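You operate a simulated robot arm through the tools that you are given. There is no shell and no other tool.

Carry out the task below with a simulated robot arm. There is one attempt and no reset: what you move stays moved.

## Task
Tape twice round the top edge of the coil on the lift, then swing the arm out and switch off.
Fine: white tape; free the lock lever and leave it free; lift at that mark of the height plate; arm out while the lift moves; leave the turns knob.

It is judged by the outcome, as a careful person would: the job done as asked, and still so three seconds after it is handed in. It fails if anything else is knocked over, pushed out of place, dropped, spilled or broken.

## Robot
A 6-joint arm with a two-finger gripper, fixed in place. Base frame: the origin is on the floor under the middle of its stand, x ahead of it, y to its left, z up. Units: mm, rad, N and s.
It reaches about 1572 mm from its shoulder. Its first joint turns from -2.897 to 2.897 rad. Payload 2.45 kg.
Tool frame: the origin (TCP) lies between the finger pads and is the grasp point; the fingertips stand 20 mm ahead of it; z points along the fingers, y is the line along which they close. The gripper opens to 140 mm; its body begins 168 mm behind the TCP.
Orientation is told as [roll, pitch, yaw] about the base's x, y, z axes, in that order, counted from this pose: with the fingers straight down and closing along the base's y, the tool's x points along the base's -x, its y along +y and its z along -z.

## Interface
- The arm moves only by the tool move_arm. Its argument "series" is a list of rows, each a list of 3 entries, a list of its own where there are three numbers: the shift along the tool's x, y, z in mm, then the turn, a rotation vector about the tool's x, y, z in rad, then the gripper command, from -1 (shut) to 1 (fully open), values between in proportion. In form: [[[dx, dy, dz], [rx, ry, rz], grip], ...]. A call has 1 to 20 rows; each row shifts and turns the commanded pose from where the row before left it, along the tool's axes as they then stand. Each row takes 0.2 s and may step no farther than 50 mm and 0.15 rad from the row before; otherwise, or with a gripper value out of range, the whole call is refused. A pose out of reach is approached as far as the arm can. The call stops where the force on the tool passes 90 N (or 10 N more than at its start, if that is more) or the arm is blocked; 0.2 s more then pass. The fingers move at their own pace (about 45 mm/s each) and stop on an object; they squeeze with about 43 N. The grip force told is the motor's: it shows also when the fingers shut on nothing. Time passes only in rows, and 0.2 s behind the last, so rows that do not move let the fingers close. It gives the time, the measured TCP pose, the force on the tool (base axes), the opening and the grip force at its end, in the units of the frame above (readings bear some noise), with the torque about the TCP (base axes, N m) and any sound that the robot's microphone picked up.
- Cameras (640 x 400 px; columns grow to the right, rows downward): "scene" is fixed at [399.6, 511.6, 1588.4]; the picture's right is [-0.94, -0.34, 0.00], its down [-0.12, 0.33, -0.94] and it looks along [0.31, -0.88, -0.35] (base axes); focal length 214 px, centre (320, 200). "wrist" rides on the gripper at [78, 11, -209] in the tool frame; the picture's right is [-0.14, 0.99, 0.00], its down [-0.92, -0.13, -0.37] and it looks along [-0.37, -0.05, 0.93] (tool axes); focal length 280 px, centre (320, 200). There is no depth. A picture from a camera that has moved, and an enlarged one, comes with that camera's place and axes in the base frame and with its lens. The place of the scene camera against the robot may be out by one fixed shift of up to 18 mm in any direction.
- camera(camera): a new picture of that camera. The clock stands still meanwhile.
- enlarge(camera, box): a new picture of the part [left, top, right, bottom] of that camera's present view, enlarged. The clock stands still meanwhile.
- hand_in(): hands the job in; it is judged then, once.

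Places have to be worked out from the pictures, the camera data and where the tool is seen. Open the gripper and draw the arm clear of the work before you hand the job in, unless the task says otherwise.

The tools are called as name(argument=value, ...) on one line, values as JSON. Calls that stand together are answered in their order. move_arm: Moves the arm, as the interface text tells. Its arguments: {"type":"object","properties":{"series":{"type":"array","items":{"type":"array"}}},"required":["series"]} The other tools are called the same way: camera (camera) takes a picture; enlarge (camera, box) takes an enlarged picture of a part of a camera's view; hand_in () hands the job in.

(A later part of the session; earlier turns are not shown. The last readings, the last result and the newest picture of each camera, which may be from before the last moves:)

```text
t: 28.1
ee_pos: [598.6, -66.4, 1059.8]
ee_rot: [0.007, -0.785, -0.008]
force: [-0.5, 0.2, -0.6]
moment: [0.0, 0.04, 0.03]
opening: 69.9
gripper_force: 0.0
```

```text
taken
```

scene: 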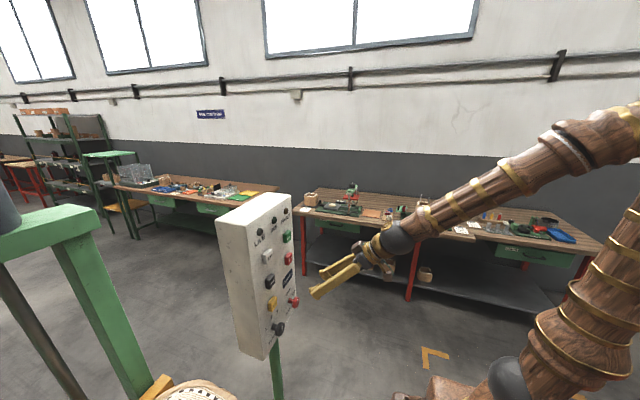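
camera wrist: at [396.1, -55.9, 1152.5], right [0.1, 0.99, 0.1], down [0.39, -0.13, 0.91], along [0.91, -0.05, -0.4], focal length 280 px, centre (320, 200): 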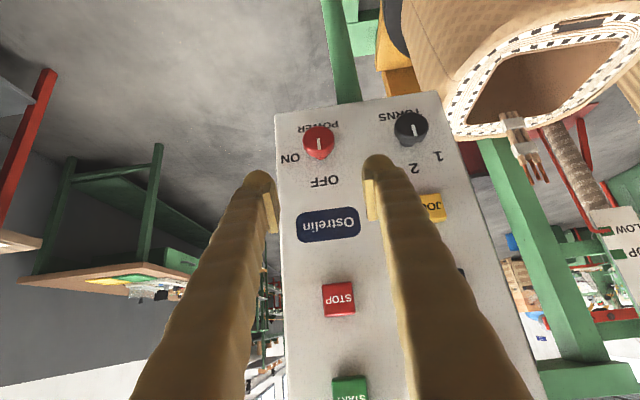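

Pose is as wanted (45° tilt, TCP (599,−66,1060)). I enlarge the knobs to refine their location.

enlarge(camera="wrist", box=[270, 90, 460, 210])

enlarge(camera="wrist", box=[280, 110, 360, 200])

```text
3.33 times, centred on (365, 150) of wrist
camera zoom: at [396.1, -55.9, 1152.5], right [0.1, 0.99, 0.1], down [0.39, -0.13, 0.91], along [0.91, -0.05, -0.4], focal length 935 px, centre (170, 367)
```

zoom: 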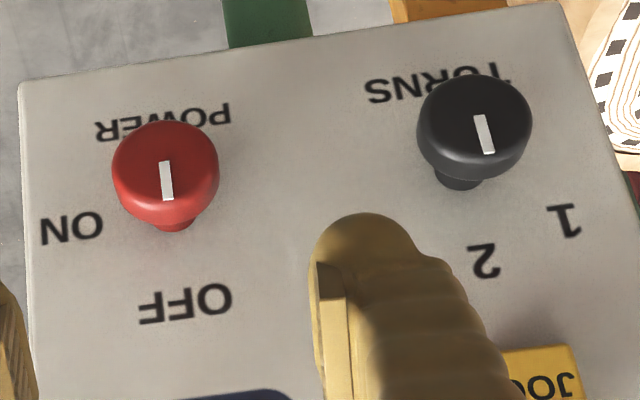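

```text
4.44 times, centred on (320, 155) of wrist
camera zoom: at [396.1, -55.9, 1152.5], right [0.1, 0.99, 0.1], down [0.39, -0.13, 0.91], along [0.91, -0.05, -0.4], focal length 1246 px, centre (320, 400)
```

zoom: 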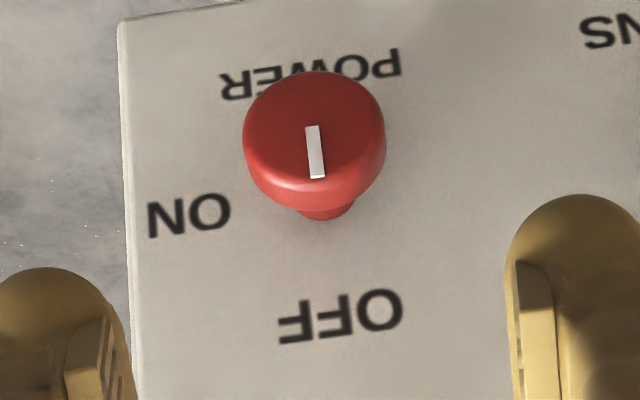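

POWER's cap front is about (705, −66.5, 933), diameter ≈42 mm, panel face at x≈733. I lower to its height at x≈620 (clear) and test in free air whether the tool can be rotated about the knob axis, first −45°.

move_arm(series=[[[30, 0, 30], [0, 0, 0], 0], [[30, 0, 30], [0, 0, 0], 0], [[30, 0, 30], [0, 0, 0], 0], [[-14, 0, 14], [0, 0, 0], 0], [[0, 0, 0], [0.0926, 0, -0.0926], 0], [[0, 0, 0], [0.0926, 0, -0.0926], 0], [[0, 0, 0], [0.0926, 0, -0.0926], 0], [[0, 0, 0], [0.0926, 0, -0.0926], 0], [[0, 0, 0], [0.0926, 0, -0.0926], 0], [[0, 0, 0], [0.0926, 0, -0.0926], 0], [[0, 0, 0], [0, 0, 0], 0]])

camera(camera="wrist")

camera(camera="scene")

```text
t: 30.5
ee_pos: [658.9, -71.8, 960.1]
ee_rot: [-0.073, -0.78, 0.055]
force: [0.2, -0.6, 0.0]
moment: [-0.02, -0.02, 0.02]
opening: 69.9
gripper_force: 0.1
out of reach, approached as far as the arm can: row 2, 3, 5, 6, 7, 8, 9, 10
```

```text
taken
camera wrist: at [456.8, -58.2, 1052.3], right [0.1, 0.99, 0.05], down [0.39, -0.08, 0.92], along [0.91, -0.07, -0.4], focal length 280 px, centre (320, 200)
```

wrist: 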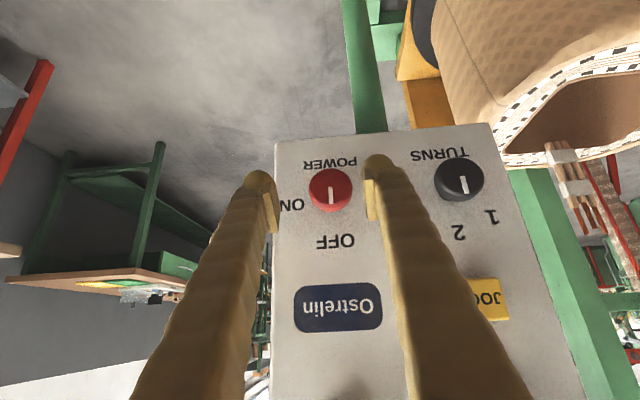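

```text
taken
```

scene: 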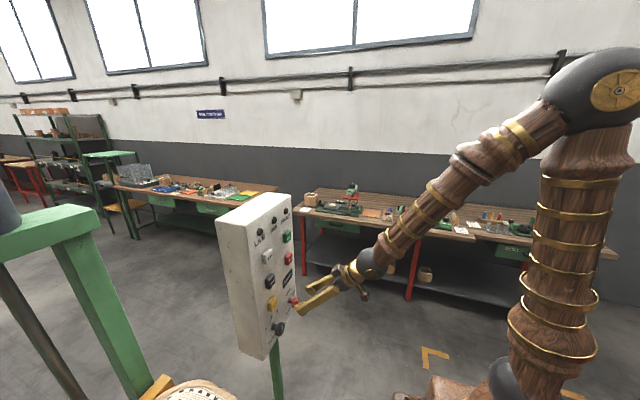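

The arm ran into its fold limit and slid forward a bit, so 45° tilt is too shallow low on the panel. A steeper tool (≈70° down) keeps the wrist farther out and bent; I back away up and set that tilt.

move_arm(series=[[[-9.5, 2, -37.5], [0, 0, 0], 0], [[-9.5, 2, -37.5], [0, 0, 0], 0], [[-9.5, 2, -37.5], [-0.034, 0, 0.039], 0], [[0, 0, 0], [0, 0.143, 0], 0], [[0, 0, 0], [0, 0.143, 0], 0], [[0, 0, 0], [0, 0.143, 0], 0], [[0, 0, 0], [0, 0, 0], 0]])

```text
t: 32.3
ee_pos: [609.9, -23.4, 1065.0]
ee_rot: [0.192, -0.412, -0.172]
force: [-0.6, 0.2, -0.4]
moment: [0.06, 0.02, -0.02]
opening: 70.0
gripper_force: 0.0
out of reach, approached as far as the arm can: row 4
stopped in row 7: the arm was blocked; the commanded pose is now the measured one
```

The wrist passed near its straight (singular) configuration and stopped askew. I check the scene view, then square up toward vertical slowly.

camera(camera="scene")

move_arm(series=[[[0, 0, 0], [0, 0.06, 0], 0], [[0, 0, 0], [-0.05, 0.06, -0.05], 0], [[0, 0, 0], [-0.05, 0.06, -0.05], 0], [[0, 0, 0], [0, 0, 0], 0]])

```text
taken
```

scene: 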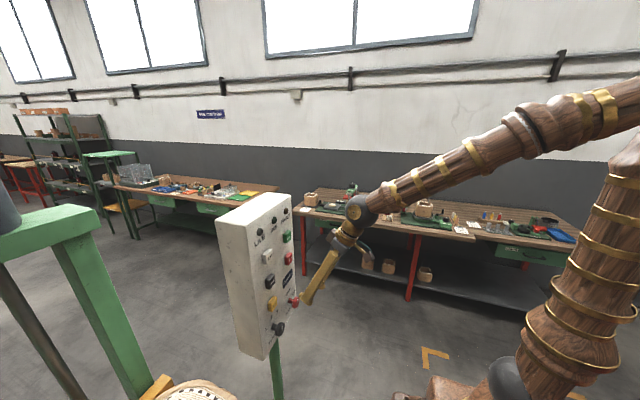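

```text
t: 33.3
ee_pos: [609.2, -22.0, 1065.1]
ee_rot: [0.248, -0.258, -0.031]
force: [0.0, -0.1, 0.0]
moment: [0.0, 0.03, 0.0]
opening: 70.1
gripper_force: 0.0
```

Roll needs the opposite correction sign; I fix that now and bring y back towards −66, then recheck.

move_arm(series=[[[0, 0, 0], [0.12, 0, -0.015], 0], [[0, 0, 0], [0.12, 0, -0.015], 0], [[0, -20, 0], [0, 0, 0], 0], [[0, -24, 0], [0, -0.09, 0], 0], [[0, 0, 0], [0, 0, 0], 0]])

camera(camera="wrist")

camera(camera="scene")

```text
t: 34.5
ee_pos: [609.0, -66.1, 1066.7]
ee_rot: [0.0, -0.352, -0.001]
force: [0.2, 0.0, 0.1]
moment: [0.01, 0.06, 0.0]
opening: 69.8
gripper_force: 0.1
```

```text
taken
camera wrist: at [464.7, -56.3, 1235.6], right [0.13, 0.99, 0.05], down [0.74, -0.13, 0.66], along [0.66, -0.05, -0.75], focal length 280 px, centre (320, 200)
```

wrist: 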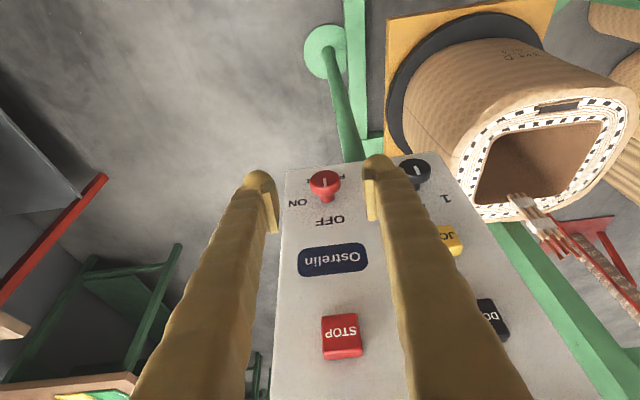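

```text
taken
```

scene: 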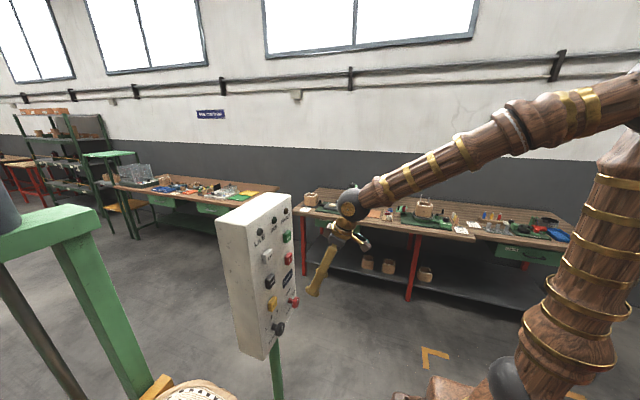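

Pose is now exact: (609, −66, 1067) at 70° down. I enlarge the POWER knob to refine its place once more from this view.

enlarge(camera="wrist", box=[280, 150, 380, 240])

```text
4.44 times, centred on (330, 195) of wrist
camera zoom: at [464.7, -56.3, 1235.6], right [0.13, 0.99, 0.05], down [0.74, -0.13, 0.66], along [0.66, -0.05, -0.75], focal length 1246 px, centre (276, 222)
```

zoom: 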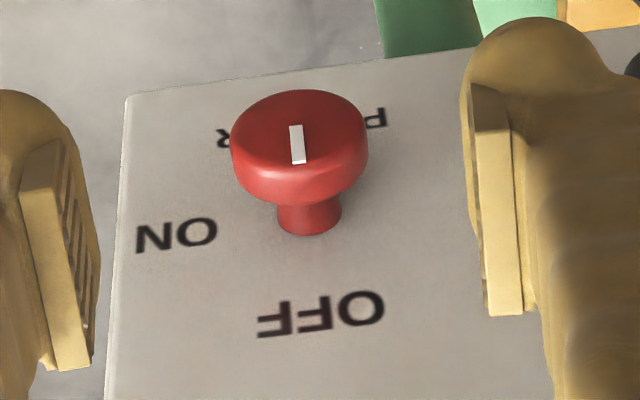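

Refined: cap front x≈701, axis at y≈−66.2, z≈935, panel face x≈734. Now I rotate the tool −45° about the base x axis in free air to prepare the grip on the POWER knob.

move_arm(series=[[[0, 0, 0], [0.123, 0, -0.0452], 0], [[0, 0, 0], [0.123, 0, -0.0452], 0], [[0, 0, 0], [0.123, 0, -0.0452], 0], [[0, 0, 0], [0.123, 0, -0.0452], 0], [[0, 0, 0], [0.123, 0, -0.0452], 0], [[0, 0, 0], [0.123, 0, -0.0452], 0], [[0, 0, 0], [0, 0, 0], 0]])

camera(camera="wrist")

camera(camera="scene")

```text
t: 36.1
ee_pos: [608.9, -65.1, 1064.6]
ee_rot: [-0.821, -0.246, 0.253]
force: [-0.1, -0.2, 0.5]
moment: [0.01, 0.0, -0.01]
opening: 69.8
gripper_force: 0.1
```

```text
taken
camera wrist: at [464.8, 61.3, 1177.1], right [0.13, 0.73, -0.67], down [0.74, 0.38, 0.56], along [0.66, -0.57, -0.49], focal length 280 px, centre (320, 200)
```

wrist: 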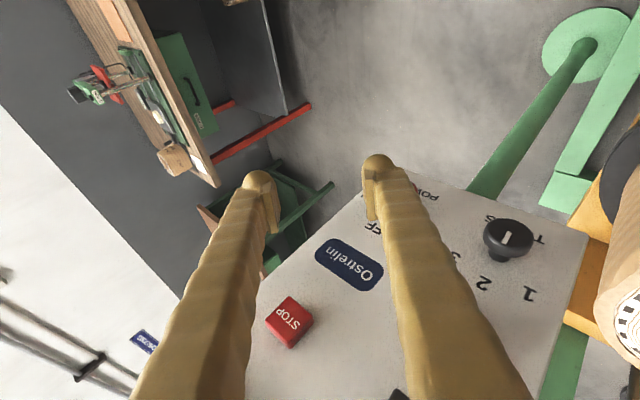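

```text
taken
```

scene: 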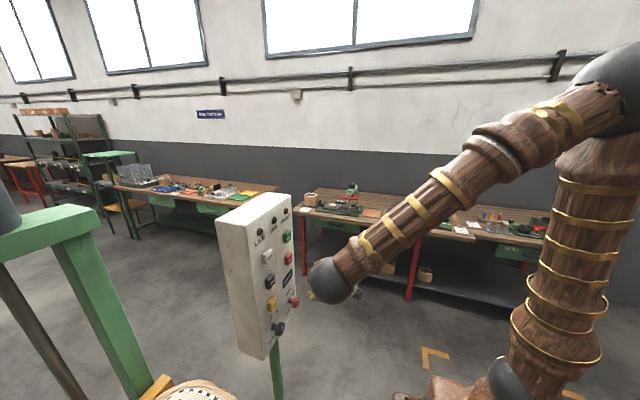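

The −45° attitude is reachable. I move to knob height at x≈640 (tips ~40 mm clear of the knob) and test the full +90° swing about the knob axis in free air.

move_arm(series=[[[0.7, 22.7, 24.4], [0, 0, 0], 0], [[0.7, 22.7, 24.4], [0, 0, 0], 0], [[0.7, 22.7, 24.4], [0, 0, 0], 0], [[0.7, 22.7, 24.4], [0, 0, 0], 0], [[0, 0, 0], [-0.123, 0, 0.0452], 0], [[0, 0, 0], [-0.123, 0, 0.0452], 0], [[0, 0, 0], [-0.123, 0, 0.0452], 0], [[0, 0, 0], [-0.123, 0, 0.0452], 0], [[0, 0, 0], [-0.123, 0, 0.0452], 0], [[0, 0, 0], [-0.123, 0, 0.0452], 0], [[0, 0, 0], [-0.123, 0, 0.0452], 0], [[0, 0, 0], [-0.123, 0, 0.0452], 0], [[0, 0, 0], [-0.123, 0, 0.0452], 0], [[0, 0, 0], [-0.123, 0, 0.0452], 0], [[0, 0, 0], [-0.123, 0, 0.0452], 0], [[0, 0, 0], [-0.123, 0, 0.0452], 0], [[0, 0, 0], [0, 0, 0], 0]])

camera(camera="wrist")

camera(camera="scene")

```text
t: 39.7
ee_pos: [640.9, -67.4, 935.4]
ee_rot: [0.817, -0.246, -0.257]
force: [-0.1, -0.1, 0.2]
moment: [-0.02, 0.0, 0.01]
opening: 69.9
gripper_force: 0.0
```

```text
taken
camera wrist: at [496.1, -180.0, 1062.5], right [0.13, 0.67, 0.74], down [0.74, -0.56, 0.38], along [0.66, 0.49, -0.56], focal length 280 px, centre (320, 200)
```

wrist: 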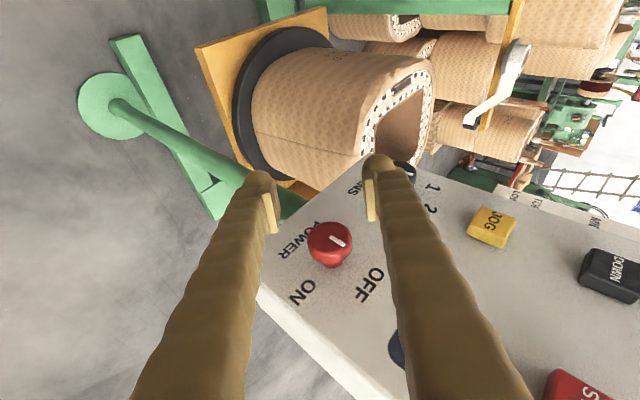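

```text
taken
```

scene: 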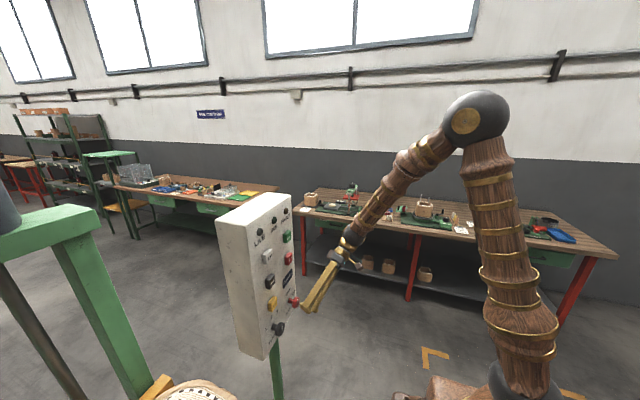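

The full ±45° swing is reachable here. I swing back to −45° and move +x so the open fingers straddle the POWER cap (TCP x≈703).

move_arm(series=[[[0, 0, 0], [0.123, 0, -0.0452], 0], [[0, 0, 0], [0.123, 0, -0.0452], 0], [[0, 0, 0], [0.123, 0, -0.0452], 0], [[0, 0, 0], [0.123, 0, -0.0452], 0], [[0, 0, 0], [0.123, 0, -0.0452], 0], [[0, 0, 0], [0.123, 0, -0.0452], 0], [[0, 0, 0], [0.123, 0, -0.0452], 0], [[0, 0, 0], [0.123, 0, -0.0452], 0], [[0, 0, 0], [0.123, 0, -0.0452], 0], [[0, 0, 0], [0.123, 0, -0.0452], 0], [[0, 0, 0], [0.123, 0, -0.0452], 0], [[0, 0, 0], [0.123, 0, -0.0452], 0], [[-14, 0, 5.2], [0, 0, 0], 0], [[-14, 0, 5.2], [0, 0, 0], 0], [[-14, 0, 5.2], [0, 0, 0], 0], [[-14, 0, 5.2], [0, 0, 0], 0], [[0, 0, 0], [0, 0, 0], 0]])

camera(camera="wrist")

camera(camera="scene")

```text
t: 43.3
ee_pos: [700.1, -68.7, 935.3]
ee_rot: [-0.819, -0.245, 0.253]
force: [-0.2, 0.0, 0.5]
moment: [-0.01, -0.01, -0.04]
opening: 69.9
gripper_force: 0.0
```

```text
taken
camera wrist: at [555.8, 58.2, 1047.7], right [0.13, 0.73, -0.67], down [0.74, 0.38, 0.56], along [0.66, -0.57, -0.49], focal length 280 px, centre (320, 200)
```

wrist: 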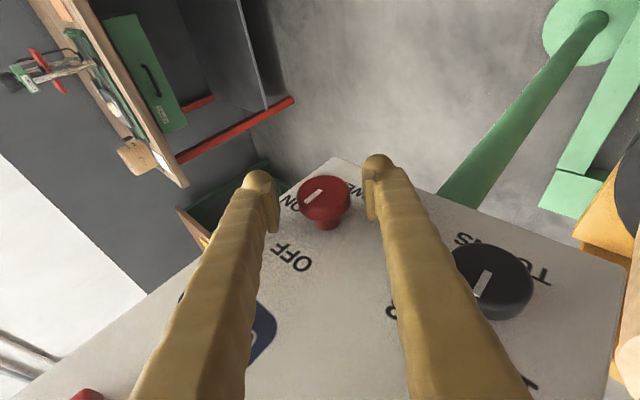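

```text
taken
```

scene: 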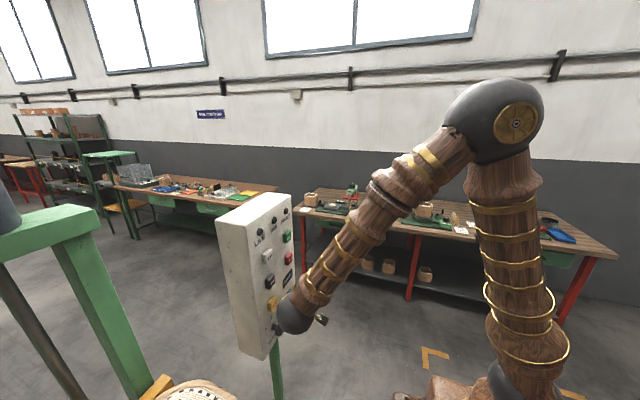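

The cap is centred between the fingers within ~2 mm. I move 5 mm further in +x and close the gripper on the cap.

move_arm(series=[[[-4.7, 1.2, 1.7], [0, 0, 0], 0], [[0, 0, 0], [0, 0, 0], -0.4], [[0, 0, 0], [0, 0, 0], -0.7], [[0, 0, 0], [0, 0, 0], -1], [[0, 0, 0], [0, 0, 0], -1], [[0, 0, 0], [0, 0, 0], -1]])

camera(camera="wrist")

```text
t: 44.7
ee_pos: [704.4, -66.4, 934.5]
ee_rot: [-0.818, -0.244, 0.252]
force: [4.1, 24.6, -21.7]
moment: [-0.07, -0.06, 0.01]
opening: 38.4
gripper_force: 44.8
```

```text
taken
camera wrist: at [561.0, 60.1, 1046.5], right [0.13, 0.73, -0.67], down [0.74, 0.38, 0.56], along [0.66, -0.56, -0.49], focal length 280 px, centre (320, 200)
```

wrist: 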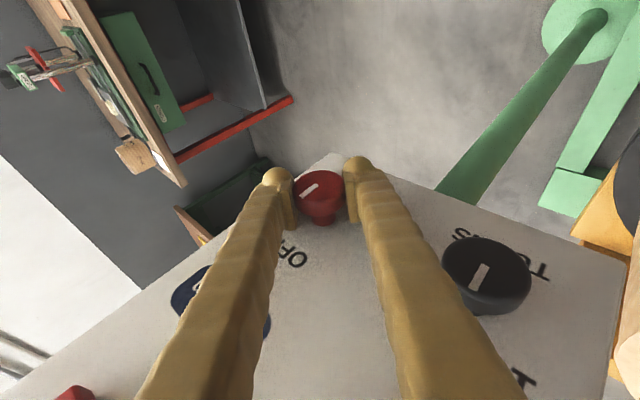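

The cap is gripped (opening 38 mm) with a sideways load of ~33 N along tool +y, so I re-centre by ~1.5 mm and then turn the first third clockwise.

move_arm(series=[[[0, 1.2, 0], [0, 0, 0], -1], [[0, 0, 0], [-0.09, 0, 0.0331], -1], [[0, 0, 0], [-0.09, 0, 0.0331], -1], [[0, 0, 0], [-0.09, 0, 0.0331], -1], [[0, 0, 0], [-0.09, 0, 0.0331], -1], [[0, 0, 0], [0, 0, 0], -1]])

camera(camera="wrist")

```text
t: 46.1
ee_pos: [705.8, -65.4, 934.3]
ee_rot: [-0.425, -0.324, 0.141]
force: [36.1, 7.8, -17.8]
moment: [-0.01, 0.01, -0.13]
opening: 38.4
gripper_force: 44.8
```

```text
taken
camera wrist: at [560.5, 9.7, 1085.8], right [0.13, 0.93, -0.34], down [0.74, 0.14, 0.66], along [0.66, -0.34, -0.67], focal length 280 px, centre (320, 200)
```

wrist: 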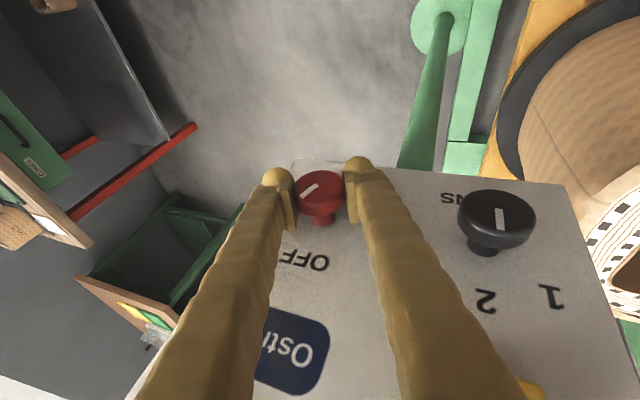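

The knob turns with the fingers (pointer fixed relative to them); a +x force of 36 N suggests I'm pulling on it slightly, so I ease 1.5 mm toward the panel and continue turning.

move_arm(series=[[[-1.4, 0, 0.5], [0, 0, 0], -1], [[0, 0, 0], [-0.09, 0, 0.0331], -1], [[0, 0, 0], [-0.09, 0, 0.0331], -1], [[0, 0, 0], [-0.09, 0, 0.0331], -1], [[0, 0, 0], [-0.09, 0, 0.0331], -1], [[0, 0, 0], [-0.09, 0, 0.0331], -1], [[0, 0, 0], [-0.09, 0, 0.0331], -1], [[0, 0, 0], [0, 0, 0], -1]])

camera(camera="wrist")

camera(camera="scene")

```text
t: 47.9
ee_pos: [706.5, -64.2, 932.9]
ee_rot: [0.185, -0.343, -0.064]
force: [-20.1, 77.8, 28.7]
moment: [-0.16, -0.21, 0.3]
opening: 38.5
gripper_force: 45.4
```

```text
taken
camera wrist: at [561.4, -84.7, 1102.2], right [0.13, 0.97, 0.22], down [0.74, -0.24, 0.63], along [0.66, 0.08, -0.75], focal length 280 px, centre (320, 200)
```

wrist: 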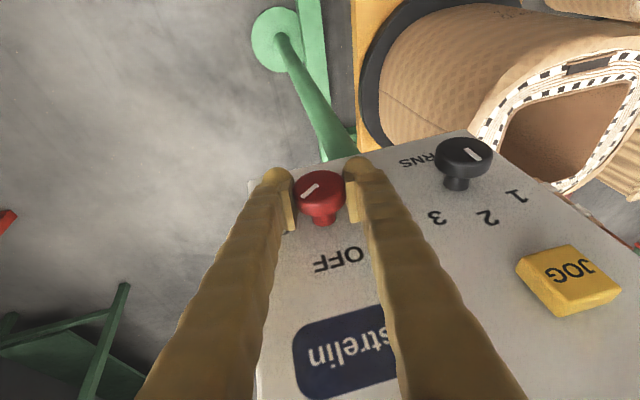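

```text
taken
```

scene: 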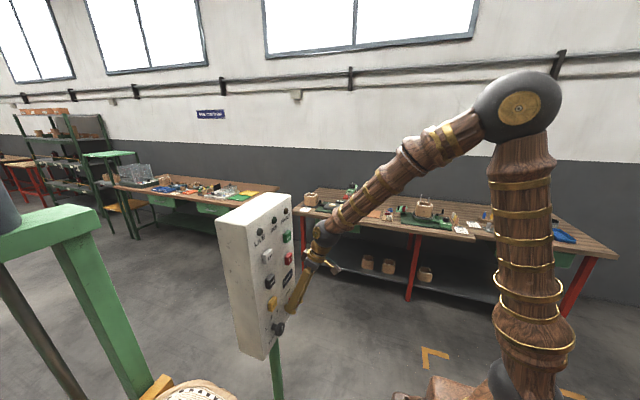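

The knob has turned ~55° but a sideways 78 N shows my rotation centre is ~3 mm off in y. I shift +3 mm in tool y to relieve it and check.

move_arm(series=[[[0, 1.5, 0], [0, 0, 0], -1], [[0, 1.5, 0], [0, 0, 0], -1], [[0, 0, 0], [0, 0, 0], -1]])

enlarge(camera="scene", box=[210, 190, 310, 350])

```text
t: 48.7
ee_pos: [705.4, -64.9, 932.6]
ee_rot: [0.184, -0.346, -0.067]
force: [-32.6, 14.0, 5.7]
moment: [-0.04, -0.15, -0.07]
opening: 38.0
gripper_force: 44.8
```

```text
2.50 times, centred on (260, 270) of scene
camera zoom: at [399.6, 511.6, 1588.4], right [-0.94, -0.34, 0.0], down [-0.12, 0.33, -0.94], along [0.31, -0.88, -0.35], focal length 536 px, centre (470, 25)
```

zoom: 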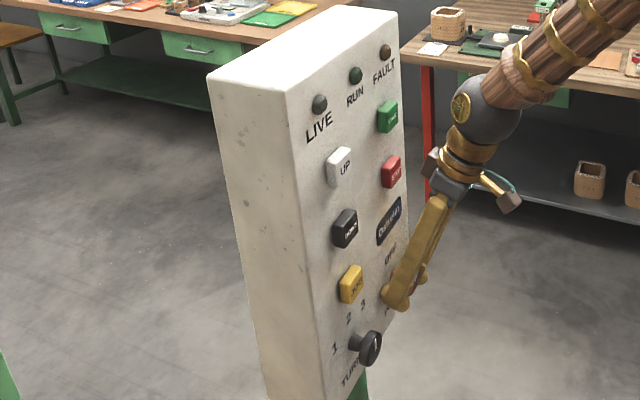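

Side load fell to 14 N. I continue the turn the remaining ~35°, easing 1 mm back in x.

move_arm(series=[[[1, 0, -0.3], [-0.09, 0, 0.0331], -1], [[0, 0.3, 0], [-0.09, 0, 0.0331], -1], [[0, 0.3, 0], [-0.09, 0, 0.0331], -1], [[0, 0, 0], [0, 0, 0], -1]])

camera(camera="wrist")

enlarge(camera="scene", box=[210, 190, 310, 350])

```text
t: 49.7
ee_pos: [705.8, -63.7, 933.8]
ee_rot: [0.486, -0.317, -0.165]
force: [18.0, -17.8, -20.3]
moment: [0.06, -0.33, 0.02]
opening: 38.4
gripper_force: 44.2
```

```text
taken
camera wrist: at [561.0, -130.0, 1090.1], right [0.13, 0.87, 0.48], down [0.74, -0.41, 0.54], along [0.67, 0.28, -0.69], focal length 280 px, centre (320, 200)
```

wrist: 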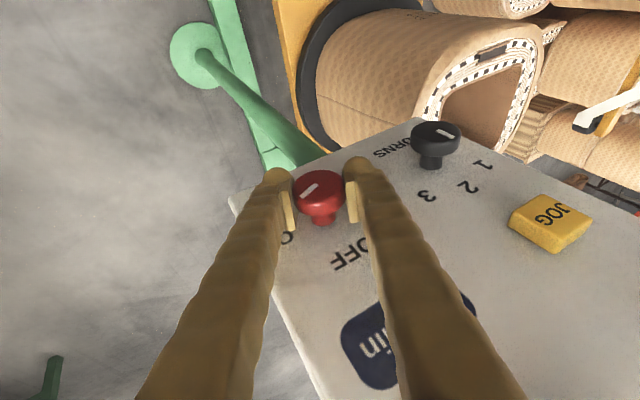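

```text
2.50 times, centred on (260, 270) of scene
camera zoom: at [399.6, 511.6, 1588.4], right [-0.94, -0.34, 0.0], down [-0.12, 0.33, -0.94], along [0.31, -0.88, -0.35], focal length 536 px, centre (470, 25)
```

zoom: 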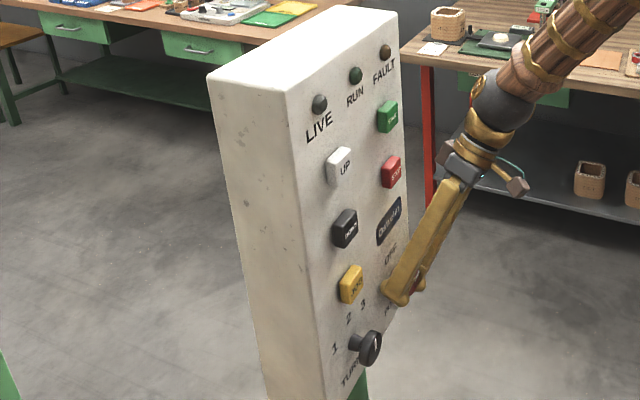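

About 71° turned, forces modest. I continue the last ~22° with a −1 mm correction.

move_arm(series=[[[0, -0.8, 0], [-0.09, 0, 0.0331], -1], [[0, 0, 0], [-0.09, 0, 0.0331], -1], [[0, 0, 0], [-0.09, 0, 0.0331], -1], [[0, 0, 0], [-0.045, 0, 0.0165], -1], [[0, 0, 0], [0, 0, 0], -1]])

camera(camera="wrist")

enlarge(camera="scene", box=[210, 190, 310, 350])

```text
t: 50.9
ee_pos: [706.5, -62.7, 934.1]
ee_rot: [0.83, -0.245, -0.259]
force: [12.2, -41.8, 2.1]
moment: [0.08, -0.35, 0.0]
opening: 38.3
gripper_force: 44.9
```

```text
taken
camera wrist: at [560.8, -177.6, 1060.2], right [0.13, 0.66, 0.74], down [0.74, -0.57, 0.37], along [0.67, 0.5, -0.56], focal length 280 px, centre (320, 200)
```

wrist: 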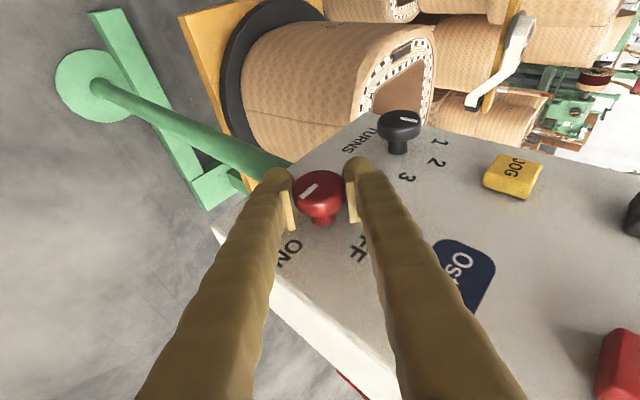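

```text
2.50 times, centred on (260, 270) of scene
camera zoom: at [399.6, 511.6, 1588.4], right [-0.94, -0.34, 0.0], down [-0.12, 0.33, -0.94], along [0.31, -0.88, -0.35], focal length 536 px, centre (470, 25)
```

zoom: 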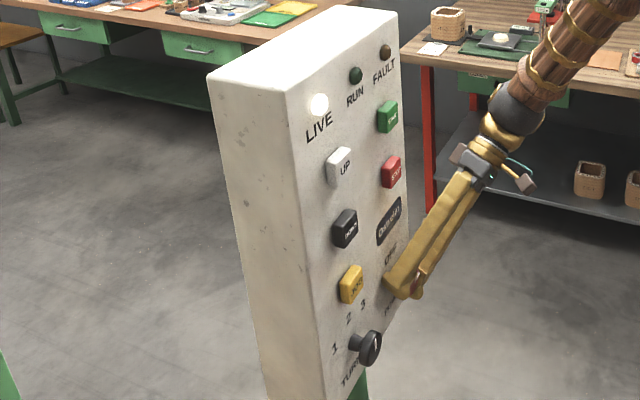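

LIVE is lit: power is on. I release the knob and retreat straight back in −x.

move_arm(series=[[[0, 0, 0], [0, 0, 0], -0.3], [[0, 0, 0], [0, 0, 0], 0], [[0, 0, 0], [0, 0, 0], 0], [[0, 0, 0], [0, 0, 0], 0], [[19, 0, -7], [0, 0, 0], 0], [[19, 0, -7], [0, 0, 0], 0], [[19, 0, -7], [0, 0, 0], 0], [[19, 0, -7], [0, 0, 0], 0], [[0, 0, 0], [0, 0, 0], 0]])

camera(camera="wrist")

enlarge(camera="scene", box=[210, 190, 310, 350])

```text
t: 52.9
ee_pos: [624.6, -62.9, 934.1]
ee_rot: [0.826, -0.243, -0.257]
force: [0.7, -0.7, 0.1]
moment: [-0.01, -0.03, -0.04]
opening: 70.3
gripper_force: 0.0
```

```text
taken
camera wrist: at [479.6, -177.6, 1060.9], right [0.13, 0.66, 0.74], down [0.74, -0.57, 0.37], along [0.66, 0.5, -0.56], focal length 280 px, centre (320, 200)
```

wrist: 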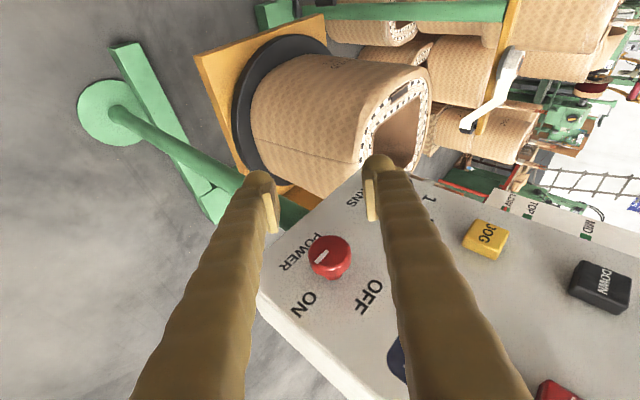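

```text
2.50 times, centred on (260, 270) of scene
camera zoom: at [399.6, 511.6, 1588.4], right [-0.94, -0.34, 0.0], down [-0.12, 0.33, -0.94], along [0.31, -0.88, -0.35], focal length 536 px, centre (470, 25)
```

zoom: 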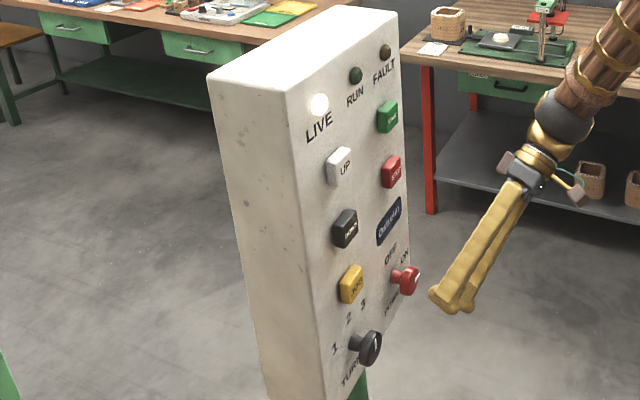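

POWER stays at ON and LIVE is lit. Next is the lock lever: I untwist to a vertical tool, shut the fingers, and travel left at x≈580 toward the lever.

move_arm(series=[[[0, 0, 0], [0.123, 0, -0.0452], -1], [[0, 0, 0], [0.123, 0, -0.0452], -1], [[0, 0, 0], [0.123, 0, -0.0452], -1], [[0, 0, 0], [0.123, 0, -0.0452], -1], [[0, 0, 0], [0.123, 0, -0.0452], -1], [[0, 0, 0], [0.123, 0, -0.0452], -1], [[0, 0, 0], [0, 0.12, 0], -1], [[0, 0, 0], [0, 0.12, 0], -1], [[0, 0, 0], [0, 0.11, 0], -1], [[20, 0, 0], [0, 0, 0], -1], [[20, 0, 0], [0, 0, 0], -1], [[0, 0, 0], [0, 0, 0], -1]])

camera(camera="wrist")

```text
t: 55.5
ee_pos: [584.6, -64.6, 933.6]
ee_rot: [0.011, -0.002, -0.001]
force: [-1.0, -0.1, 0.2]
moment: [-0.02, -0.01, 0.02]
opening: 0.0
gripper_force: 29.7
```

```text
taken
camera wrist: at [507.1, -55.6, 1142.9], right [0.14, 0.99, 0.01], down [0.92, -0.13, 0.37], along [0.37, -0.04, -0.93], focal length 280 px, centre (320, 200)
```

wrist: 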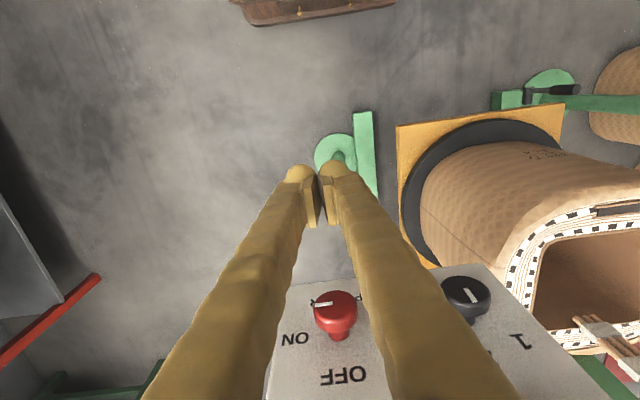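

Now I travel left to y≈430 and lower toward z≈700 to look closely at the lever.

move_arm(series=[[[0, 48, 0], [0, 0, 0], -1], [[0, 48, 0], [0, 0, 0], -1], [[0, 48, 0], [0, 0, 0], -1], [[0, 48, 0], [0, 0, 0], -1], [[0, 48, 0], [0, 0, 0], -1], [[0, 48, 0], [0, 0, 0], -1], [[0, 48, 0], [0, 0, 0], -1], [[0, 48, 0], [0, 0, 0], -1], [[0, 48, 0], [0, 0, 0], -1], [[0, 48, 0], [0, 0, 0], -1], [[0, 20, 40], [0, 0, 0], -1], [[0, 0, 45], [0, 0, 0], -1], [[0, 0, 45], [0, 0, 0], -1], [[0, 0, 45], [0, 0, 0], -1], [[0, 0, 45], [0, 0, 0], -1], [[0, 0, 0], [0, 0, 0], -1]])

camera(camera="wrist")

enlarge(camera="scene", box=[210, 190, 310, 350])

```text
t: 58.9
ee_pos: [584.7, 440.4, 721.3]
ee_rot: [0.009, -0.003, -0.003]
force: [0.0, 0.3, 0.7]
moment: [0.01, -0.03, 0.03]
opening: 0.1
gripper_force: 29.6
```

```text
taken
camera wrist: at [507.4, 449.0, 930.5], right [0.14, 0.99, 0.01], down [0.92, -0.13, 0.37], along [0.37, -0.04, -0.93], focal length 280 px, centre (320, 200)
```

wrist: 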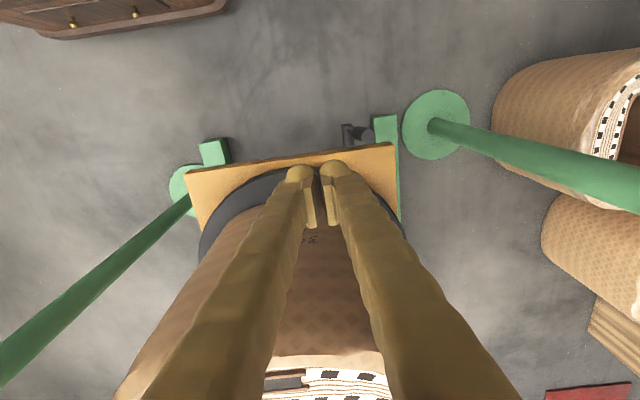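

```text
2.50 times, centred on (260, 270) of scene
camera zoom: at [399.6, 511.6, 1588.4], right [-0.94, -0.34, 0.0], down [-0.12, 0.33, -0.94], along [0.31, -0.88, -0.35], focal length 536 px, centre (470, 25)
```

zoom: 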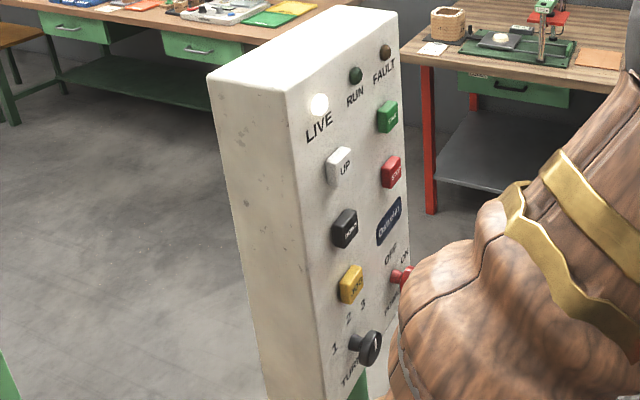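

LIVE remains lit. I enlarge the lever region from here.

enlarge(camera="wrist", box=[310, 90, 420, 180])

```text
4.44 times, centred on (365, 135) of wrist
camera zoom: at [507.4, 449.0, 930.5], right [0.14, 0.99, 0.01], down [0.92, -0.13, 0.37], along [0.37, -0.04, -0.93], focal length 1246 px, centre (120, 489)
```

zoom: 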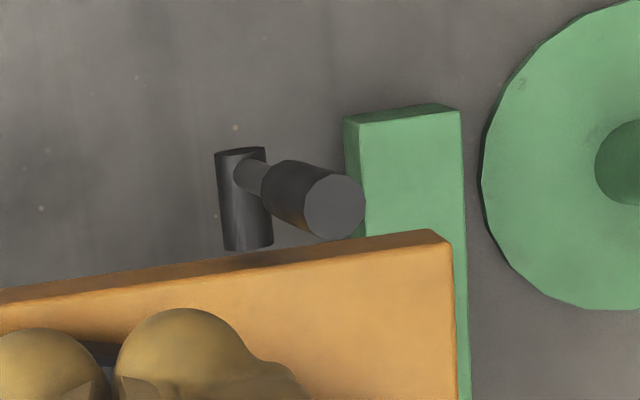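

The lever's tip is at about (592, 520, 474), pivot (590, 498, 352). I lower the shut fingers on its −y side (tips at z≈440) ready for a gentle nudge.

move_arm(series=[[[-6, 10, 40], [0, 0, 0], -1], [[0, 6, 45], [0, 0, 0], -1], [[0, 0, 45], [0, 0, 0], -1], [[0, 0, 45], [0, 0, 0], -1], [[0, 0, 45], [0, 0, 0], -1], [[0, 0, 40], [0, 0, 0], -1], [[0, 0, 0], [0, 0, 0], -1]])

camera(camera="wrist")

```text
t: 60.5
ee_pos: [593.5, 457.1, 459.0]
ee_rot: [0.011, -0.002, -0.002]
force: [-0.8, 0.9, -0.5]
moment: [0.02, 0.01, 0.0]
opening: 0.2
gripper_force: 29.2
```

```text
taken
camera wrist: at [516.0, 464.6, 668.5], right [0.14, 0.99, 0.01], down [0.92, -0.13, 0.37], along [0.37, -0.04, -0.93], focal length 280 px, centre (320, 200)
```

wrist: 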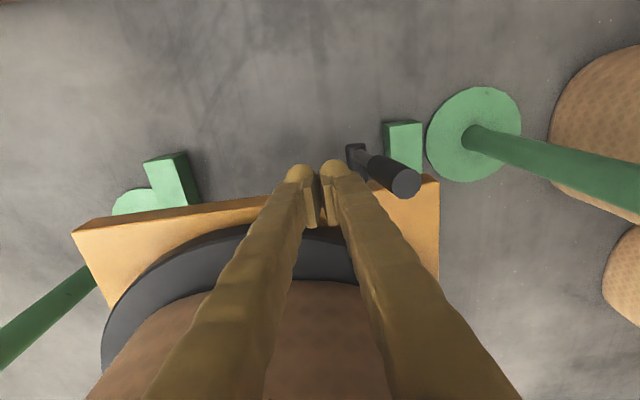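

The fingers are beside the lever on its −y side. I nudge gently toward +y in small steps and watch the force.

move_arm(series=[[[0, 5, 0], [0, 0, 0], -1], [[0, 5, 0], [0, 0, 0], -1], [[0, 4, 0], [0, 0, 0], -1], [[0, 3, 0], [0, 0, 0], -1], [[0, 3, 0], [0, 0, 0], -1]])

camera(camera="wrist")

```text
t: 61.7
ee_pos: [591.9, 478.6, 459.7]
ee_rot: [0.011, -0.001, -0.002]
force: [0.0, 0.5, -0.5]
moment: [0.04, 0.0, -0.01]
opening: 0.2
gripper_force: 29.8
```

```text
taken
camera wrist: at [515.5, 485.4, 668.2], right [0.14, 0.99, 0.01], down [0.92, -0.13, 0.37], along [0.37, -0.04, -0.93], focal length 280 px, centre (320, 200)
```

wrist: 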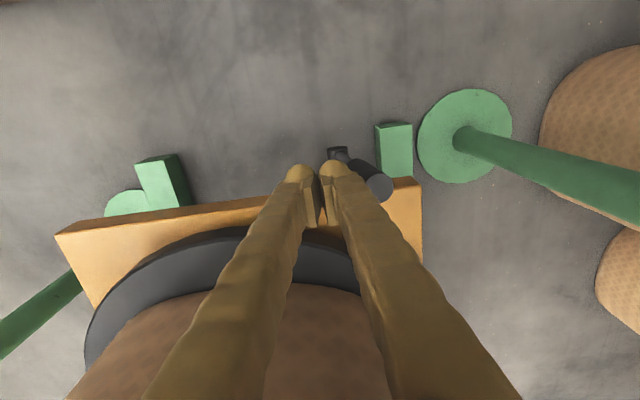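

No contact yet (force ~0). I continue toward +y in 3 mm steps.

move_arm(series=[[[0, 3, 0], [0, 0, 0], -1], [[0, 3, 0], [0, 0, 0], -1], [[0, 3, 0], [0, 0, 0], -1], [[0, 3, 0], [0, 0, 0], -1]])

camera(camera="wrist")

```text
t: 62.7
ee_pos: [594.1, 489.4, 460.1]
ee_rot: [0.011, -0.002, -0.001]
force: [-0.1, -0.9, -0.2]
moment: [-0.03, 0.02, 0.01]
opening: 0.0
gripper_force: 30.0
```

```text
taken
camera wrist: at [515.5, 497.1, 668.7], right [0.14, 0.99, 0.01], down [0.92, -0.13, 0.37], along [0.37, -0.04, -0.93], focal length 280 px, centre (320, 200)
```

wrist: 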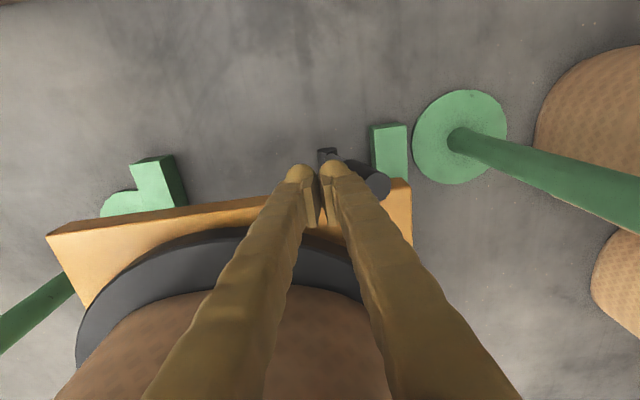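

The lever tip follows the fingers with nearly no resistance, so it swings toward +y. I continue pushing in +y, lowering slightly as it tips over.

move_arm(series=[[[0, 8, 0], [0, 0, 0], -1], [[0, 8, 2], [0, 0, 0], -1], [[0, 8, 3], [0, 0, 0], -1], [[0, 8, 3], [0, 0, 0], -1], [[0, 8, 4], [0, 0, 0], -1], [[0, 8, 4], [0, 0, 0], -1], [[0, 0, 0], [0, 0, 0], -1]])

camera(camera="wrist")

```text
t: 64.3
ee_pos: [592.7, 538.2, 443.7]
ee_rot: [0.01, -0.003, -0.002]
force: [-0.1, -0.6, -0.4]
moment: [-0.01, 0.02, 0.02]
opening: 0.0
gripper_force: 29.8
```

```text
taken
camera wrist: at [515.0, 545.7, 653.4], right [0.14, 0.99, 0.01], down [0.92, -0.13, 0.37], along [0.37, -0.04, -0.93], focal length 280 px, centre (320, 200)
```

wrist: 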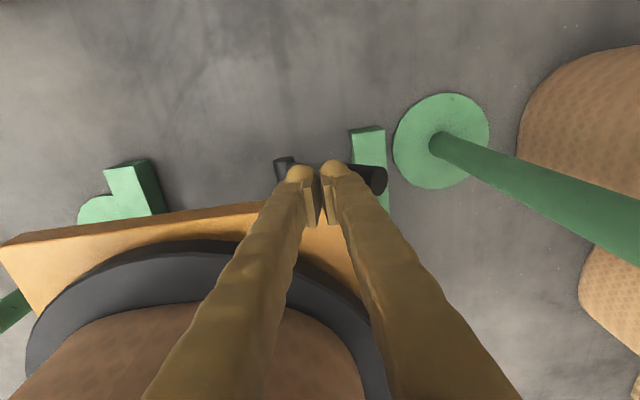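

The lever now leans about 47° to +y with no resistance. I push on further, moving outward and down to follow its arc until it meets its stop.

move_arm(series=[[[0, 8, 5], [0, 0, 0], -1], [[0, 8, 5], [0, 0, 0], -1], [[0, 8, 6], [0, 0, 0], -1], [[0, 8, 7], [0, 0, 0], -1], [[0, 0, 0], [0, 0, 0], -1]])

camera(camera="wrist")

```text
t: 65.5
ee_pos: [591.5, 570.1, 420.3]
ee_rot: [0.01, -0.002, 0.0]
force: [-0.1, 1.2, -0.1]
moment: [0.02, 0.0, 0.01]
opening: 0.2
gripper_force: 29.5
```

```text
taken
camera wrist: at [514.7, 578.7, 630.4], right [0.14, 0.99, 0.01], down [0.92, -0.13, 0.37], along [0.37, -0.04, -0.93], focal length 280 px, centre (320, 200)
```

wrist: 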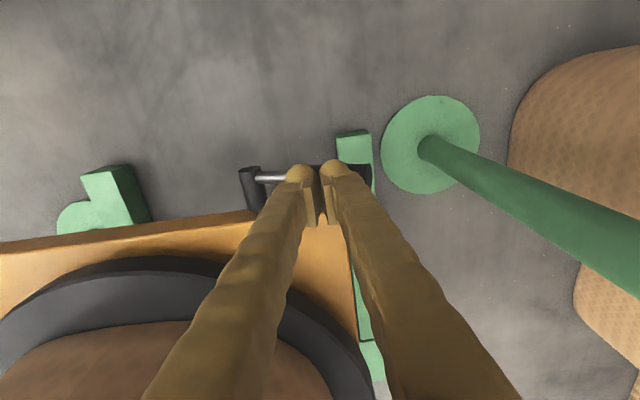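

The lever is at about 75°, still free. I press down a little further to find its end stop.

move_arm(series=[[[0, 4, 6], [0, 0, 0], -1], [[0, 2, 6], [0, 0, 0], -1], [[0, 0, 6], [0, 0, 0], -1], [[0, 0, 6], [0, 0, 0], -1], [[0, 0, 0], [0, 0, 0], -1]])

camera(camera="wrist")

```text
t: 66.7
ee_pos: [591.0, 575.2, 397.3]
ee_rot: [0.011, -0.002, -0.002]
force: [0.8, 0.2, -0.2]
moment: [0.0, -0.05, 0.01]
opening: 0.1
gripper_force: 29.3
```

```text
taken
camera wrist: at [513.8, 583.8, 607.0], right [0.14, 0.99, 0.01], down [0.92, -0.13, 0.37], along [0.37, -0.04, -0.93], focal length 280 px, centre (320, 200)
```

wrist: 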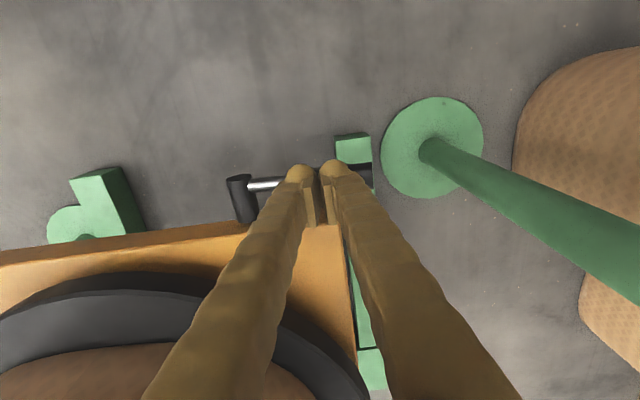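

Nearly horizontal (~83°) and still no stop felt. I press down in a few smaller steps.

move_arm(series=[[[0, 0, 4], [0, 0, 0], -1], [[0, 0, 4], [0, 0, 0], -1], [[0, 0, 4], [0, 0, 0], -1], [[0, 0, 0], [0, 0, 0], -1]])

camera(camera="wrist")

```text
t: 67.7
ee_pos: [592.3, 575.9, 385.1]
ee_rot: [0.009, -0.002, -0.001]
force: [0.5, 0.2, -0.4]
moment: [0.0, -0.01, 0.0]
opening: 0.3
gripper_force: 29.3
```

```text
taken
camera wrist: at [514.0, 584.2, 594.5], right [0.14, 0.99, 0.01], down [0.92, -0.13, 0.37], along [0.37, -0.04, -0.93], focal length 280 px, centre (320, 200)
```

wrist: 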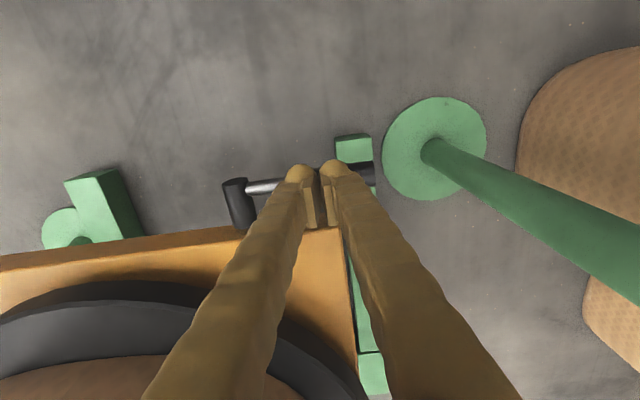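

The lever is essentially horizontal at 90°. I press 8 mm more to check for a stop.

move_arm(series=[[[0, 0, 3], [0, 0, 0], -1], [[0, 0, 3], [0, 0, 0], -1], [[0, 0, 3], [0, 0, 0], -1], [[0, 0, 0], [0, 0, 0], -1]])

enlarge(camera="wrist", box=[200, 110, 420, 250])

```text
t: 68.5
ee_pos: [591.6, 576.6, 381.1]
ee_rot: [0.011, -0.001, -0.002]
force: [-9.9, -10.4, 40.0]
moment: [-0.27, 0.31, 0.0]
opening: 5.9
gripper_force: 29.2
stopped in row 4: the force on the tool passed its limit at 104 N (the readings are from after the stop); the commanded pose is now the measured one
```

```text
2.86 times, centred on (310, 180) of wrist
camera zoom: at [514.6, 584.6, 589.9], right [0.14, 0.99, 0.01], down [0.92, -0.13, 0.37], along [0.37, -0.04, -0.93], focal length 801 px, centre (349, 257)
```

zoom: 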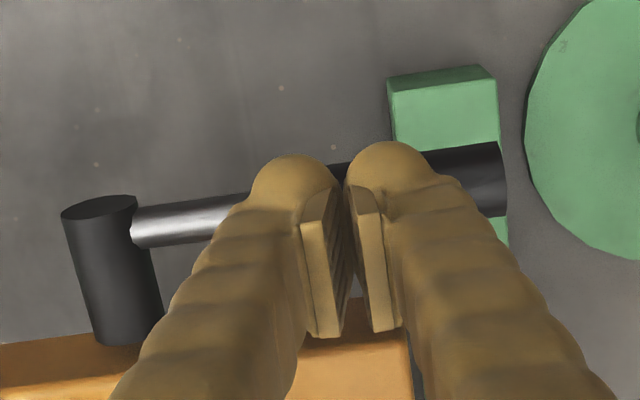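

A firm stop at about 90°: the lever is now fully over at its other end. I lift straight up off it and check that it stays.

move_arm(series=[[[0, 0, -10], [0, 0, 0], -1], [[0, 0, -40], [0, 0, 0], -1], [[0, 0, -48], [0, 0, 0], -1], [[0, 0, -48], [0, 0, 0], -1], [[0, 0, -48], [0, 0, 0], -1], [[0, 0, -48], [0, 0, 0], -1], [[0, 0, -48], [0, 0, 0], -1], [[0, 0, 0], [0, 0, 0], -1]])

camera(camera="wrist")

enlarge(camera="scene", box=[210, 190, 310, 350])

```text
t: 70.3
ee_pos: [592.0, 572.5, 668.8]
ee_rot: [0.012, -0.002, -0.003]
force: [-0.5, -0.2, -0.4]
moment: [0.0, 0.02, -0.01]
opening: 0.0
gripper_force: 29.4
```

```text
taken
camera wrist: at [514.8, 581.2, 878.6], right [0.14, 0.99, 0.01], down [0.92, -0.13, 0.37], along [0.37, -0.04, -0.93], focal length 280 px, centre (320, 200)
```

wrist: 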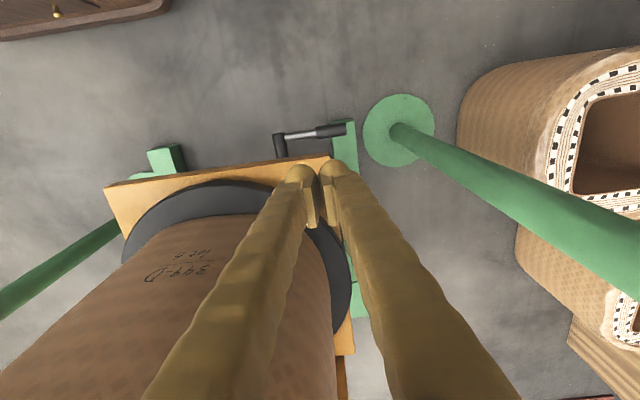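

```text
2.50 times, centred on (260, 270) of scene
camera zoom: at [399.6, 511.6, 1588.4], right [-0.94, -0.34, 0.0], down [-0.12, 0.33, -0.94], along [0.31, -0.88, -0.35], focal length 536 px, centre (470, 25)
```

zoom: 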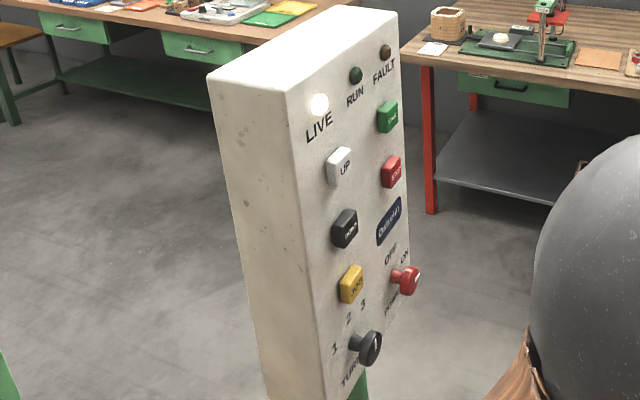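

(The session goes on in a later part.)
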